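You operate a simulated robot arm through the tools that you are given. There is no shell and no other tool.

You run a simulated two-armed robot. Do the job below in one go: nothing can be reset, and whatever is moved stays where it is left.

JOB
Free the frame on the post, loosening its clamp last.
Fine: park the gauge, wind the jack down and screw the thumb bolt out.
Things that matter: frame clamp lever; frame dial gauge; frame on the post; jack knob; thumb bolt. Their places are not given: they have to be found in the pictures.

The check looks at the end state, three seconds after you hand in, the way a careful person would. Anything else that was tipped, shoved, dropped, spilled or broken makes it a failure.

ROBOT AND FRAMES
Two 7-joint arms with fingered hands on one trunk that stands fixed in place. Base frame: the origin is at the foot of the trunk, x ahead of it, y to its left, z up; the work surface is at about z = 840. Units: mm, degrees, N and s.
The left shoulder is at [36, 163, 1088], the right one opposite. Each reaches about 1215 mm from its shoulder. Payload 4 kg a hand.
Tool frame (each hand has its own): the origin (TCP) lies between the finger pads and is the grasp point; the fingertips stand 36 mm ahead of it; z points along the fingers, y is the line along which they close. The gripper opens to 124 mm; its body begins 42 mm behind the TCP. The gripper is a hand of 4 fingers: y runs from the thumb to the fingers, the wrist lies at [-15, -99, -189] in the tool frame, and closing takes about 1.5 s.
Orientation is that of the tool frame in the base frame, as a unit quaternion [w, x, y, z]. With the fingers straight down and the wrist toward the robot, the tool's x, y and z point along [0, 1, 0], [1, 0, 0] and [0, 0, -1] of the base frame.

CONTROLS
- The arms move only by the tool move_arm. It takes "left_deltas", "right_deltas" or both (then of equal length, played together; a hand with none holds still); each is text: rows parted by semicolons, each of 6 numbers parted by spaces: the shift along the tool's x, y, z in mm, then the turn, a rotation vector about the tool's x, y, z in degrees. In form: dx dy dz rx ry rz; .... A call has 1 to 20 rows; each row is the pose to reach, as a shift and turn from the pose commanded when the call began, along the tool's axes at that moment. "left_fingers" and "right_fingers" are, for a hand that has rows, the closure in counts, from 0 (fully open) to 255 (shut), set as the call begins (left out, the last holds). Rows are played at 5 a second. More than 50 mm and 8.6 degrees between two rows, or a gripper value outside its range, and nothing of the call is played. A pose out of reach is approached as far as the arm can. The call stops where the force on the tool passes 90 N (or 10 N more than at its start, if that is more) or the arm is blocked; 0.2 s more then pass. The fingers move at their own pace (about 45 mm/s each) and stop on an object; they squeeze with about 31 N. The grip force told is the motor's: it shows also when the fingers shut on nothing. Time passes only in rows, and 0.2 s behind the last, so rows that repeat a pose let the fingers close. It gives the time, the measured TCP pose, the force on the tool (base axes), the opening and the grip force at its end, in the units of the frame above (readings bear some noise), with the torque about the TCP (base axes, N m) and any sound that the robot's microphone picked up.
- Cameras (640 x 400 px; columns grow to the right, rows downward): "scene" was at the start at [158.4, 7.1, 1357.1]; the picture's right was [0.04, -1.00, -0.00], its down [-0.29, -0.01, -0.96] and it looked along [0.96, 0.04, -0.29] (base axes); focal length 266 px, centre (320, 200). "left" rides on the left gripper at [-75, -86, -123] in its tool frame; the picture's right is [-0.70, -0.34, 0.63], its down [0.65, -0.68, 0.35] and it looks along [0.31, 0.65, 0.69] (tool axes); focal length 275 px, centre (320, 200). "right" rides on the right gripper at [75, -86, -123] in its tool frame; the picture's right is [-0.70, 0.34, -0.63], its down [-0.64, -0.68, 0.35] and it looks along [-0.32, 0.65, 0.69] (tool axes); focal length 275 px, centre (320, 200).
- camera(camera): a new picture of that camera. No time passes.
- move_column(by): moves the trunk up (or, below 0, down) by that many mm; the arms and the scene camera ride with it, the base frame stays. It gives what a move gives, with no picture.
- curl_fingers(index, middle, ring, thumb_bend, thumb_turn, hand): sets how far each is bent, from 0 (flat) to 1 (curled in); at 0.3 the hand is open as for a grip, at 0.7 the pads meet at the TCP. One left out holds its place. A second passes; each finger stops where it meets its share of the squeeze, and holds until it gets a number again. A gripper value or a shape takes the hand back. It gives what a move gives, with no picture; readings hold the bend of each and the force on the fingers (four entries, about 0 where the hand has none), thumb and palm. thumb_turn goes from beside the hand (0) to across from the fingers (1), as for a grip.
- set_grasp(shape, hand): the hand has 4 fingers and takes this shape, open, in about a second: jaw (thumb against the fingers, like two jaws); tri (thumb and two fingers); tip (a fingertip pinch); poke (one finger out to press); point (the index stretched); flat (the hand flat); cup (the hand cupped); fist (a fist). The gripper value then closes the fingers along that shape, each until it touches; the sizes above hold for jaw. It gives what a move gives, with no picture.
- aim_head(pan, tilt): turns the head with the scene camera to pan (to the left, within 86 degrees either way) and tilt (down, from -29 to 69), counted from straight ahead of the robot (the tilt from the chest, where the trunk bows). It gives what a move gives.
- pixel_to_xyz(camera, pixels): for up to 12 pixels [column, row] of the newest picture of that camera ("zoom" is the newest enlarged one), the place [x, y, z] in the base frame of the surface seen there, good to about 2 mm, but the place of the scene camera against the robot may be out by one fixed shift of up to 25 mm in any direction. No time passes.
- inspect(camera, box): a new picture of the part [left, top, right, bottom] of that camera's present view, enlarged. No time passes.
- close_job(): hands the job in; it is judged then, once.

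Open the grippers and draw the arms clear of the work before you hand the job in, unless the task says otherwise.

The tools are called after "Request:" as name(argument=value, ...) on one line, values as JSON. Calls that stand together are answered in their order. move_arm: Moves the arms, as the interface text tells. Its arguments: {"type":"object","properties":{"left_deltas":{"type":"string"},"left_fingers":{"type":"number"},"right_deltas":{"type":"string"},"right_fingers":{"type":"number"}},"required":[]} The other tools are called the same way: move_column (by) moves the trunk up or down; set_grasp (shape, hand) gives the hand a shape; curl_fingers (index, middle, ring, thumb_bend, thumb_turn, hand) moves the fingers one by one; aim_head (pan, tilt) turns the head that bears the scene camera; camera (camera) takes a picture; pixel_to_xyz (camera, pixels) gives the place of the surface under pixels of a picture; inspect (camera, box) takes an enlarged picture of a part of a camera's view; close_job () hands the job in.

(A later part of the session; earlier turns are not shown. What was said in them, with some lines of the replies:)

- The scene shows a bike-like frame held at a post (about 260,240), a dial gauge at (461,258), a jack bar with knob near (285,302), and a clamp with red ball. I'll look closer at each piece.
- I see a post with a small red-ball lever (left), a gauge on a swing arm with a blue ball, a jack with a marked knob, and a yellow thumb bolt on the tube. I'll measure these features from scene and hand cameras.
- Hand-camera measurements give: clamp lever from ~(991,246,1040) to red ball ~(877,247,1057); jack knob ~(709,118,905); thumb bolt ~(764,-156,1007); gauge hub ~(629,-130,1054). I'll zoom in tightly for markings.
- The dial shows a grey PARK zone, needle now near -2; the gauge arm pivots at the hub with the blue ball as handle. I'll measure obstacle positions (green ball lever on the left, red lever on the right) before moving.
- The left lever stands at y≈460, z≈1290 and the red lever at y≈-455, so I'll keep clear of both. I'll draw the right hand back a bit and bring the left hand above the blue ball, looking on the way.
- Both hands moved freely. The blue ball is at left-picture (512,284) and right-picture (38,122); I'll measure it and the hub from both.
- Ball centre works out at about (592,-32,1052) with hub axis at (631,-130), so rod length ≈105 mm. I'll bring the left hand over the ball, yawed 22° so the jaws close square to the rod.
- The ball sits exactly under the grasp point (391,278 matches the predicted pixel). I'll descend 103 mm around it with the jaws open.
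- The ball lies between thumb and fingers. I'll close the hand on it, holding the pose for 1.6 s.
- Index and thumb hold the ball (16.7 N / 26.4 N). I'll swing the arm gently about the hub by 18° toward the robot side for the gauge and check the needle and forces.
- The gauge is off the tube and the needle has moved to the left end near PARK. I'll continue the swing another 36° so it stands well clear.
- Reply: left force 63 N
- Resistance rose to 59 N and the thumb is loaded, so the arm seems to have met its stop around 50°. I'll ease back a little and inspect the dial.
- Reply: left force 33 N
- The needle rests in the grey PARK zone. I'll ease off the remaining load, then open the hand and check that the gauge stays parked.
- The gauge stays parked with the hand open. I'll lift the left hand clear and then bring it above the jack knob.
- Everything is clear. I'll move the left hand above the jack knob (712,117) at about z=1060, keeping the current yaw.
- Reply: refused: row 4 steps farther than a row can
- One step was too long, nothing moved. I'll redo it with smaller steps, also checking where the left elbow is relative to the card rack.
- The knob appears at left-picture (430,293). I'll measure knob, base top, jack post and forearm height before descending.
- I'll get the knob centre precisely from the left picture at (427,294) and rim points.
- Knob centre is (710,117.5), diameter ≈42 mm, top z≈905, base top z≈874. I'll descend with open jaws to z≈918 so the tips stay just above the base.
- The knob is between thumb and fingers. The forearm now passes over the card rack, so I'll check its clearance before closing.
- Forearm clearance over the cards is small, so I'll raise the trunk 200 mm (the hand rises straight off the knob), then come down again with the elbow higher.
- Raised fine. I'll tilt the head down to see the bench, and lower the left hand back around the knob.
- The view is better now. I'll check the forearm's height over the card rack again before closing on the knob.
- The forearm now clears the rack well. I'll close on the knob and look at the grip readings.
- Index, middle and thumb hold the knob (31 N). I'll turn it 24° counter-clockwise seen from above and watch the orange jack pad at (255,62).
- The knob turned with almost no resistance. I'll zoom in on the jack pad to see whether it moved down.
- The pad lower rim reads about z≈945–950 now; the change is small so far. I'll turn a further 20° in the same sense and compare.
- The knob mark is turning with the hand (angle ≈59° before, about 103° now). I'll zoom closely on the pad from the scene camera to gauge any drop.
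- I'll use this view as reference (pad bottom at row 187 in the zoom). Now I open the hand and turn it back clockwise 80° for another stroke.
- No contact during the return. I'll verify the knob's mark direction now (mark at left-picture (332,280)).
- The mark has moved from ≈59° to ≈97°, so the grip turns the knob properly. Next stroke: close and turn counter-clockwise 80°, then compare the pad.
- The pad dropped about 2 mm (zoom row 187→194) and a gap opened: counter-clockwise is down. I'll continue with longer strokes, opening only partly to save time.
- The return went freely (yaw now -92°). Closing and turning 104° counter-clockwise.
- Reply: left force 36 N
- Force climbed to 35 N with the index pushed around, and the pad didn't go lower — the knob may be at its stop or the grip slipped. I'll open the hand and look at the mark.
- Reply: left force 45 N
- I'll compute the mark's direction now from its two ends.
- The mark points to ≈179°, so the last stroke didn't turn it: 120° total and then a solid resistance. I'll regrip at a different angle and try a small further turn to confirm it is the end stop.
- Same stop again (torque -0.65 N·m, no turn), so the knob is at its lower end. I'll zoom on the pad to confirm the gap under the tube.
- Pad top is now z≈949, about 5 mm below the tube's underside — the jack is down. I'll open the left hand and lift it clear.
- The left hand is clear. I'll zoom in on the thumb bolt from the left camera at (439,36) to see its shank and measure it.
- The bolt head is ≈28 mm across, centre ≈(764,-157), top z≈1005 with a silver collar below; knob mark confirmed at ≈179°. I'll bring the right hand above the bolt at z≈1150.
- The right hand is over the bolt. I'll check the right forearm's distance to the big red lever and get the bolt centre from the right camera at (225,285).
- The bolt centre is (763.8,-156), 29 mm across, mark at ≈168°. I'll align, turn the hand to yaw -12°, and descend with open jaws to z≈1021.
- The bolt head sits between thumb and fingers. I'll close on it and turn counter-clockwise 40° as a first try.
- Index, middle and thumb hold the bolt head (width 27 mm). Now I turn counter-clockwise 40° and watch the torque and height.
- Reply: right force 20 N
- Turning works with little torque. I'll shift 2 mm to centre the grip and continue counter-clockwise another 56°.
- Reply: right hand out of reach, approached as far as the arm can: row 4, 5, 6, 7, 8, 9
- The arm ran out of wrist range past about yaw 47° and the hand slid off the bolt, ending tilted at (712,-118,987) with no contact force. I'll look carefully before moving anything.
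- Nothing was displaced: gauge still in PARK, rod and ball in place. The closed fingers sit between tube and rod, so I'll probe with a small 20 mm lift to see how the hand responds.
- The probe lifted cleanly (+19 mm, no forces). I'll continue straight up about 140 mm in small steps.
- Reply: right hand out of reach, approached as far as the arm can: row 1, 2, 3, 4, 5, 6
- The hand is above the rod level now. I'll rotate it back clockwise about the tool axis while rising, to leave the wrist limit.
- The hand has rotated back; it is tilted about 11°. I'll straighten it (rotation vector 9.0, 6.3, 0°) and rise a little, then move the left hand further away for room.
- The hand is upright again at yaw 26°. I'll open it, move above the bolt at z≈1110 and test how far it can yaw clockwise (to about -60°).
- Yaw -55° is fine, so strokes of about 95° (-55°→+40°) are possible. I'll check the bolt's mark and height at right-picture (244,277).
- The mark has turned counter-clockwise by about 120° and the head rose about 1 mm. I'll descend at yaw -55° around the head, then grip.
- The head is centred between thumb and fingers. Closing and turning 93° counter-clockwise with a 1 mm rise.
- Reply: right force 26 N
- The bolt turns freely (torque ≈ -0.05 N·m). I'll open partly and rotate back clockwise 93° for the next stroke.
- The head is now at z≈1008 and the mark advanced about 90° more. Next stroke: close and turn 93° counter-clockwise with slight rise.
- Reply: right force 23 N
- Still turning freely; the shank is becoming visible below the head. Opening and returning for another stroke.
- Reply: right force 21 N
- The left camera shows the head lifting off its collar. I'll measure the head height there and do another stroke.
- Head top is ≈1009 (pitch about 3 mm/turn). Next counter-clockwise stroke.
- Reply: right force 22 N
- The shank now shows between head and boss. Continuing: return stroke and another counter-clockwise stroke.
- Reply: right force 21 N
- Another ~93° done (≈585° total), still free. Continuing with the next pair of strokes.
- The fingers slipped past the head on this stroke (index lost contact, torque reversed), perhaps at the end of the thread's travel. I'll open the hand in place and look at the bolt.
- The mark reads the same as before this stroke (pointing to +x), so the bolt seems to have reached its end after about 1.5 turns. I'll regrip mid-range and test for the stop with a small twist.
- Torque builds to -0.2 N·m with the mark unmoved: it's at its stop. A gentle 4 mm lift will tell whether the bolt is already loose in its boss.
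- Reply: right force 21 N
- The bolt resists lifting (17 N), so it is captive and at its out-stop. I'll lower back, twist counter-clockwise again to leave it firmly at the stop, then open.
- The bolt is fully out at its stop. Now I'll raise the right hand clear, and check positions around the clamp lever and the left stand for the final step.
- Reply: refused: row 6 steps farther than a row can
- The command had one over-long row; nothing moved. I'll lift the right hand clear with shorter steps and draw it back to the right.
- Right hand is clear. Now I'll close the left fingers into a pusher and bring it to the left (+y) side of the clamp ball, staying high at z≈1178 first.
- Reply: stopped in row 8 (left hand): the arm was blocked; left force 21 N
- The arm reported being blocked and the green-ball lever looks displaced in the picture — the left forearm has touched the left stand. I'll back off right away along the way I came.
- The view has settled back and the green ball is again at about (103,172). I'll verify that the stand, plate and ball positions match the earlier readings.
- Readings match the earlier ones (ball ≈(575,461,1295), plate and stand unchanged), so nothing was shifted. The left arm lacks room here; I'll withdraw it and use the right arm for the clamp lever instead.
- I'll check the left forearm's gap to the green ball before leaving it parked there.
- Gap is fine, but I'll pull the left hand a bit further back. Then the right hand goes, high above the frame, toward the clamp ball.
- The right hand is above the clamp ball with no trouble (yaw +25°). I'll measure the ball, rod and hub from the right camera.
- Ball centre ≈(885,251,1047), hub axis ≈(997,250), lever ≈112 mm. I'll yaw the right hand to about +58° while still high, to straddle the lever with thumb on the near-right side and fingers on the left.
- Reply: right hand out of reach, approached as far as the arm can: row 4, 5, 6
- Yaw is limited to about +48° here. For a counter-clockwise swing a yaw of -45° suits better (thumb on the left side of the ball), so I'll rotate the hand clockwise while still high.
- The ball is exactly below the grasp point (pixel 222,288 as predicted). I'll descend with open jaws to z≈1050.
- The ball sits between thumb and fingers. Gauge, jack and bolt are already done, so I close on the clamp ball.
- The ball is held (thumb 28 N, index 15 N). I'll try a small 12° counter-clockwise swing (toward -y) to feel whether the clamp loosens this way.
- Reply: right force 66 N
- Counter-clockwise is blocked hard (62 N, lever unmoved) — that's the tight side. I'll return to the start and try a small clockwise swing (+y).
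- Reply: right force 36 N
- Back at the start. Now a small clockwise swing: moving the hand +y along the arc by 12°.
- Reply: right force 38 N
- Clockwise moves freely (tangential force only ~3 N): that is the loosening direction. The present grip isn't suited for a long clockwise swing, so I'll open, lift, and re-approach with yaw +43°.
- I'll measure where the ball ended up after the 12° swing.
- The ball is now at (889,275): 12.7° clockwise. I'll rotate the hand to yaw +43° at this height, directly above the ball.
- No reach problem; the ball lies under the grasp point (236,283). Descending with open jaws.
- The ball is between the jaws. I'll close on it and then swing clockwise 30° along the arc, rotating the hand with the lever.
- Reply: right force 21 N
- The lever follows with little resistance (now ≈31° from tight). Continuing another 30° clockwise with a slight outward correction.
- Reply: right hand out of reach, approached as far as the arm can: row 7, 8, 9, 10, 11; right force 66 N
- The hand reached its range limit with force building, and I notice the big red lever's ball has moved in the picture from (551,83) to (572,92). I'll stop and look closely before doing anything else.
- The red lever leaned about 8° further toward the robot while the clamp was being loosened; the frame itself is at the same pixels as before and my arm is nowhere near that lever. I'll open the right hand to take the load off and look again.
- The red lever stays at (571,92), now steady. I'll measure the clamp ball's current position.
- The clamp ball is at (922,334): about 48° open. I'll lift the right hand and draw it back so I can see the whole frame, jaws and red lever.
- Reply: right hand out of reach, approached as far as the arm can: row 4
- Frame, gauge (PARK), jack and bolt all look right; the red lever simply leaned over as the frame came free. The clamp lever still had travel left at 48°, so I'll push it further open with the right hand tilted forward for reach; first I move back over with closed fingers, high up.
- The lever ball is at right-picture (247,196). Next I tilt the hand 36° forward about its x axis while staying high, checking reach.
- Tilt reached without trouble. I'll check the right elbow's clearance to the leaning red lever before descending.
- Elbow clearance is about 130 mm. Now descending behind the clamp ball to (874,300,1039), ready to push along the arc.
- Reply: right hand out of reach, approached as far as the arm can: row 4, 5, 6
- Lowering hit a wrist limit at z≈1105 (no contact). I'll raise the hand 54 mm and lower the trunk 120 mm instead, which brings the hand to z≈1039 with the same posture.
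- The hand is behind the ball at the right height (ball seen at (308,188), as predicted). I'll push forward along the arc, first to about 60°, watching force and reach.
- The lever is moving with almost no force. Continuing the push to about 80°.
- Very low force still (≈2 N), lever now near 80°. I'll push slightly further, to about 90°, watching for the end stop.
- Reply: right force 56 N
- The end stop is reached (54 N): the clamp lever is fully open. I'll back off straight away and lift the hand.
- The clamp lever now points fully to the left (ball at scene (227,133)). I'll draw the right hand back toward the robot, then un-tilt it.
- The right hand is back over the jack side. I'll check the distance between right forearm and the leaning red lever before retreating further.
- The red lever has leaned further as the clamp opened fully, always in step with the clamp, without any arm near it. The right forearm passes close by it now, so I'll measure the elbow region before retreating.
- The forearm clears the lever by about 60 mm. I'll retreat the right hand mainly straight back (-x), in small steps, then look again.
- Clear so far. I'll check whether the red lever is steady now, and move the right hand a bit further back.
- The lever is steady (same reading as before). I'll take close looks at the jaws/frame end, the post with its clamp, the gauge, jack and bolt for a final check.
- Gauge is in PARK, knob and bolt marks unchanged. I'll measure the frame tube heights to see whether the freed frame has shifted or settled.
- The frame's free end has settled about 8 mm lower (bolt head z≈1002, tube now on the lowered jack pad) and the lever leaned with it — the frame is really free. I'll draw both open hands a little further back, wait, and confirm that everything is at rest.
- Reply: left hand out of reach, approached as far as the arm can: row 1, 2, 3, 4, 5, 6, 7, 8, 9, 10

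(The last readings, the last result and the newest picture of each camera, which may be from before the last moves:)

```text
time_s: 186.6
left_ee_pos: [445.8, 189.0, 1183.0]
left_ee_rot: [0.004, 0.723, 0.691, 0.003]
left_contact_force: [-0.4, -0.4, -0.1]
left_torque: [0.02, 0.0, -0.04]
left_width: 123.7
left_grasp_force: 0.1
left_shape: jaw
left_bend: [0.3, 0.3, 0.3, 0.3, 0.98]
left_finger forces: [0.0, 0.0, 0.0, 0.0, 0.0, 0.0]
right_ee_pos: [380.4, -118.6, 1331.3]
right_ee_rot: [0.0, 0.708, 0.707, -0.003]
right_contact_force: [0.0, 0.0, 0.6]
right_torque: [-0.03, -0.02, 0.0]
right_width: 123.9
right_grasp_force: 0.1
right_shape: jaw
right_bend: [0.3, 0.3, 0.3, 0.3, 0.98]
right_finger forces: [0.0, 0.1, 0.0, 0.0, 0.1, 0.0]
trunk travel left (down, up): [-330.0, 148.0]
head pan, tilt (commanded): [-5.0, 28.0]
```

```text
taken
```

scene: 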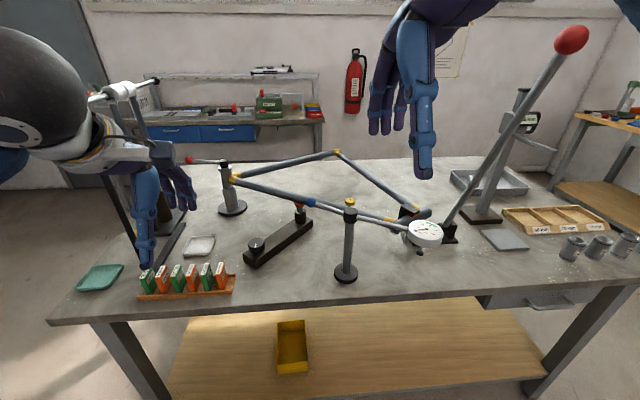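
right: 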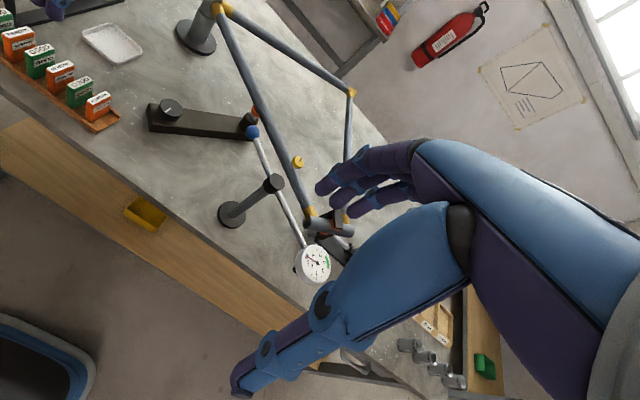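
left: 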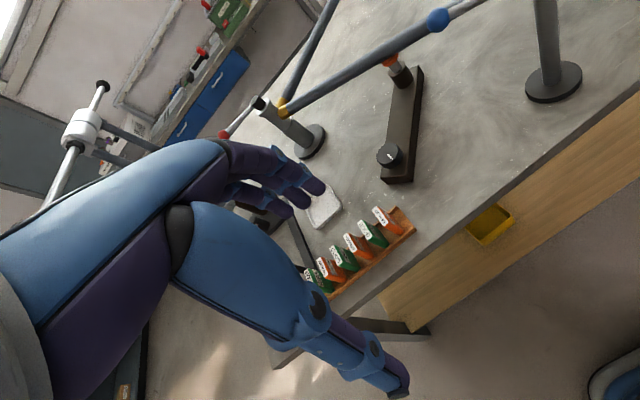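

Everything is at rest. I'll pan the head left once to make sure the green-lever stand that the left arm touched earlier is undisturbed.

Request:
aim_head(pan=35, tilt=15)

Request:
camera(camera="scene")

```text
time_s: 187.6
left_ee_pos: [444.1, 187.3, 1183.3]
left_ee_rot: [0.003, 0.723, 0.691, 0.003]
left_contact_force: [0.6, -0.2, -0.2]
left_torque: [0.0, 0.06, 0.0]
left_width: 123.6
left_grasp_force: 0.1
left_shape: jaw
left_bend: [0.3, 0.3, 0.3, 0.3, 0.98]
left_finger forces: [0.0, 0.0, 0.0, 0.1, 0.1, 0.0]
right_ee_pos: [381.2, -119.0, 1331.9]
right_ee_rot: [-0.001, 0.707, 0.707, -0.003]
right_contact_force: [0.6, 0.4, -1.0]
right_torque: [0.0, 0.01, 0.01]
right_width: 123.9
right_grasp_force: 0.0
right_shape: jaw
right_bend: [0.3, 0.3, 0.3, 0.3, 0.98]
right_finger forces: [0.0, 0.0, 0.0, 0.0, 0.1, 0.1]
trunk travel left (down, up): [-330.0, 148.0]
head pan, tilt (commanded): [35.0, 15.0]
```

```text
taken
```

scene: 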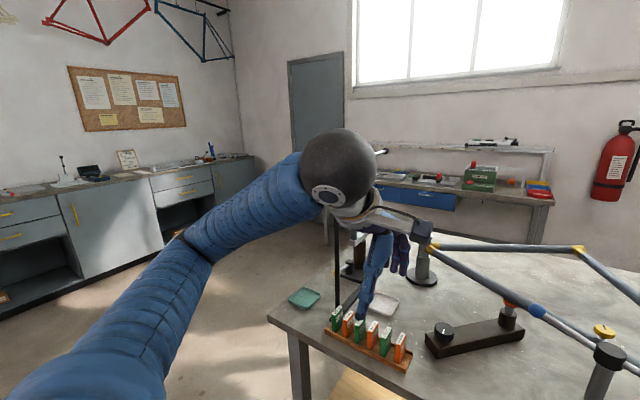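

The left forearm hides that stand. I'll lower the left hand 60 mm and shift it right a little to see the stand.

Request:
move_arm(left_deltas="-30 10 20 0 0 0; -60 20 40 0 0 0; -90 30 70 0 0 0; -110 40 90 0 0 0; -110 40 90 0 0 0")

Request:
camera(camera="scene")

Request:
camera(camera="left")

```text
time_s: 188.8
left_ee_pos: [481.5, 75.6, 1094.1]
left_ee_rot: [0.006, 0.723, 0.691, 0.004]
left_contact_force: [-0.5, 0.4, 0.3]
left_torque: [0.03, 0.02, 0.02]
left_width: 123.8
left_grasp_force: 0.1
left_shape: jaw
left_bend: [0.3, 0.3, 0.3, 0.3, 0.98]
left_finger forces: [0.0, 0.0, 0.0, 0.1, 0.0, 0.0]
right_ee_pos: [381.1, -118.3, 1332.0]
right_ee_rot: [-0.001, 0.707, 0.707, -0.002]
right_contact_force: [0.5, 0.2, -0.2]
right_torque: [0.02, -0.01, -0.01]
right_width: 123.9
right_grasp_force: 0.0
right_shape: jaw
right_bend: [0.3, 0.3, 0.3, 0.3, 0.98]
right_finger forces: [0.0, 0.0, 0.1, 0.1, 0.0, 0.1]
trunk travel left (down, up): [-330.0, 148.0]
head pan, tilt (commanded): [35.0, 15.0]
```

```text
taken
```

scene: 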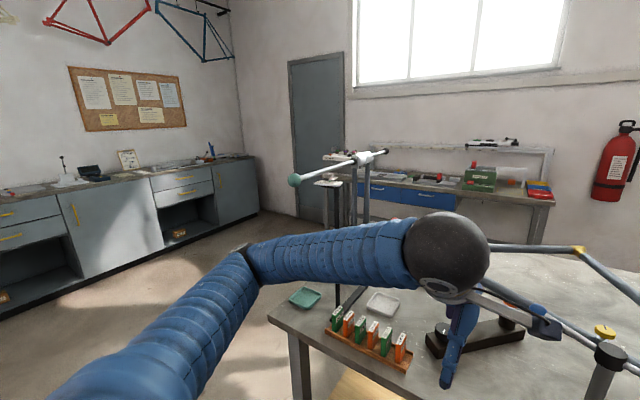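

```text
taken
```

left: 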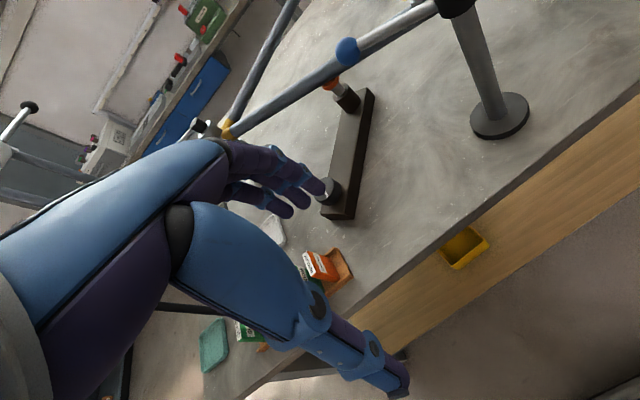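

The green lever is visible now at (293,180)–(385,152). I'll zoom in and measure it against the first readings.

Request:
inspect(camera="scene", box=[270, 130, 400, 220])

Request:
pixel_to_xyz(camera="scene", pixels=[[293, 180], [320, 174], [345, 166], [364, 158], [384, 152], [328, 183]])

```text
4.44 times, centred on (335, 175) of scene
```

zoom: 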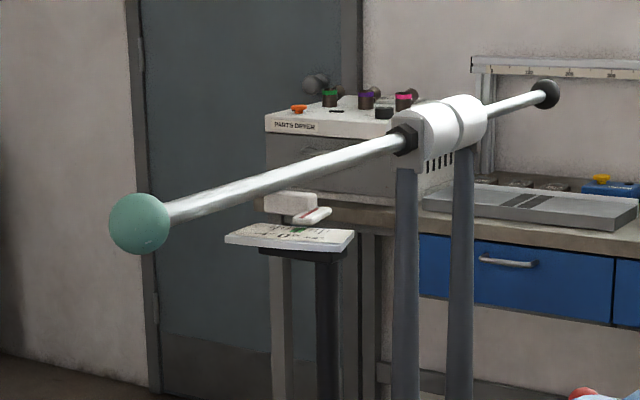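

```text
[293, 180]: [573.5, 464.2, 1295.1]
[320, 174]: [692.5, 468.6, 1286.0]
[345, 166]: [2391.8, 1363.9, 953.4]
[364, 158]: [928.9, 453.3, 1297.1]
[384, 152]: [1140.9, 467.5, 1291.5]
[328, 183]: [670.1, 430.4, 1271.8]
```

The green-lever stand is exactly where it was at the start (ball (573.5,464,1295)). I'll bring the left hand back up and away, both grippers open, before handing in.

Request:
move_arm(left_deltas="30 -10 -20 0 0 0; 60 -20 -40 0 0 0; 90 -30 -65 0 0 0; 105 -38 -80 0 0 0; 105 -38 -80 0 0 0", left_fingers=0)

Request:
aim_head(pan=-5, tilt=28)

Request:
camera(camera="scene")

Request:
inspect(camera="scene", box=[180, 130, 480, 300])

```text
time_s: 190.0
left_ee_pos: [449.4, 182.3, 1174.4]
left_ee_rot: [0.003, 0.723, 0.691, 0.003]
left_contact_force: [-0.2, 0.7, -1.6]
left_torque: [0.01, 0.02, 0.01]
left_width: 123.7
left_grasp_force: 0.1
left_shape: jaw
left_bend: [0.3, 0.3, 0.3, 0.3, 0.98]
left_finger forces: [0.0, 0.0, 0.0, 0.1, 0.1, 0.0]
right_ee_pos: [380.5, -118.0, 1331.8]
right_ee_rot: [0.0, 0.707, 0.707, -0.002]
right_contact_force: [-0.3, 0.5, -0.6]
right_torque: [0.0, -0.02, 0.0]
right_width: 123.9
right_grasp_force: 0.0
right_shape: jaw
right_bend: [0.3, 0.3, 0.3, 0.3, 0.98]
right_finger forces: [0.1, 0.1, 0.1, 0.1, 0.0, 0.0]
trunk travel left (down, up): [-330.0, 148.0]
head pan, tilt (commanded): [35.0, 15.0]
```

```text
time_s: 191.1
left_ee_pos: [449.7, 182.6, 1173.9]
left_ee_rot: [0.003, 0.722, 0.692, 0.003]
left_contact_force: [-0.4, 0.7, -0.5]
left_torque: [-0.01, 0.0, 0.02]
left_width: 123.8
left_grasp_force: 0.1
left_shape: jaw
left_bend: [0.3, 0.3, 0.3, 0.3, 0.98]
left_finger forces: [0.0, 0.0, 0.0, 0.0, 0.0, 0.0]
right_ee_pos: [381.3, -119.5, 1332.3]
right_ee_rot: [0.0, 0.707, 0.707, -0.003]
right_contact_force: [0.8, 1.2, 0.2]
right_torque: [0.02, 0.01, -0.02]
right_width: 124.0
right_grasp_force: 0.0
right_shape: jaw
right_bend: [0.3, 0.3, 0.3, 0.3, 0.98]
right_finger forces: [0.0, 0.0, 0.1, 0.0, 0.0, 0.1]
trunk travel left (down, up): [-330.0, 148.0]
head pan, tilt (commanded): [-5.0, 28.0]
```

```text
taken
```

scene: 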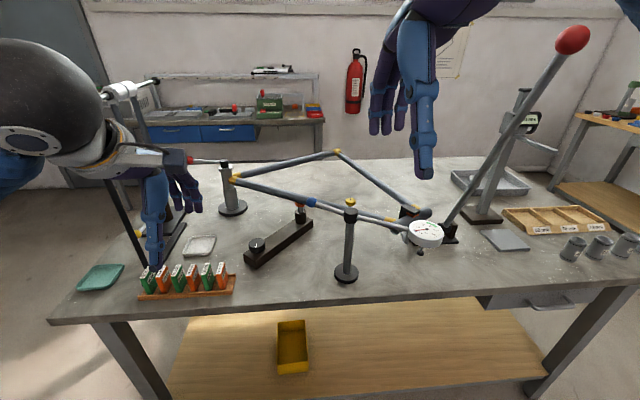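

```text
2.13 times, centred on (330, 215) of scene
```

zoom: 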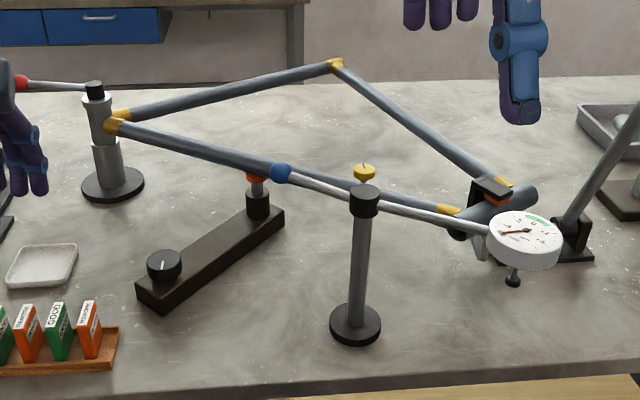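

The last pictures show the gauge needle in PARK, the jack wound down, the thumb bolt out at its stop, and the clamp lever fully open. The red lever hasn't moved since t=186.6 (still at (572,40)), and both hands are open and clear. I'm handing the job in.

Request:
close_job()

```text
The job is handed in.
```

I freed the frame and handed the job in. I haven't seen the judge's result.

| Step | State at hand-in |
|---|---|
| Gauge | Swung about 48° off the head tube; the needle rests in the grey PARK zone. |
| Jack | Knob turned about 120° counter-clockwise to its stop. The pad dropped about 5 mm clear of the tube. |
| Thumb bolt | Unscrewed about 1.5 turns to its stop. It is captive: a gentle lift met 17 N, so I left it in the frame. |
| Clamp lever | Loosened last. Counter-clockwise was blocked at 62 N, so I swung it clockwise to its end stop at about 90°. |

- **Frame settled:** when the clamp came loose, the frame's free end dropped about 8 mm and now rests on the lowered jack pad.
- **Red lever moved:** the big red lever leaned about 15° toward the robot as the clamp opened, then stopped. No arm was near it; it appears to have followed the freed frame. If the check counts that lever as disturbed, this would go against the job.
- **Left arm blocked:** at about 127 s the left arm was stopped, probably by the green-ball stand on the left. I backed off, and the stand later measured the same as at the start, within about 3 mm.
- **Slip on the bolt:** the right hand ran past its wrist range and slid off the bolt head into the gap beside the gauge rod. The gauge stayed parked and nothing was displaced.
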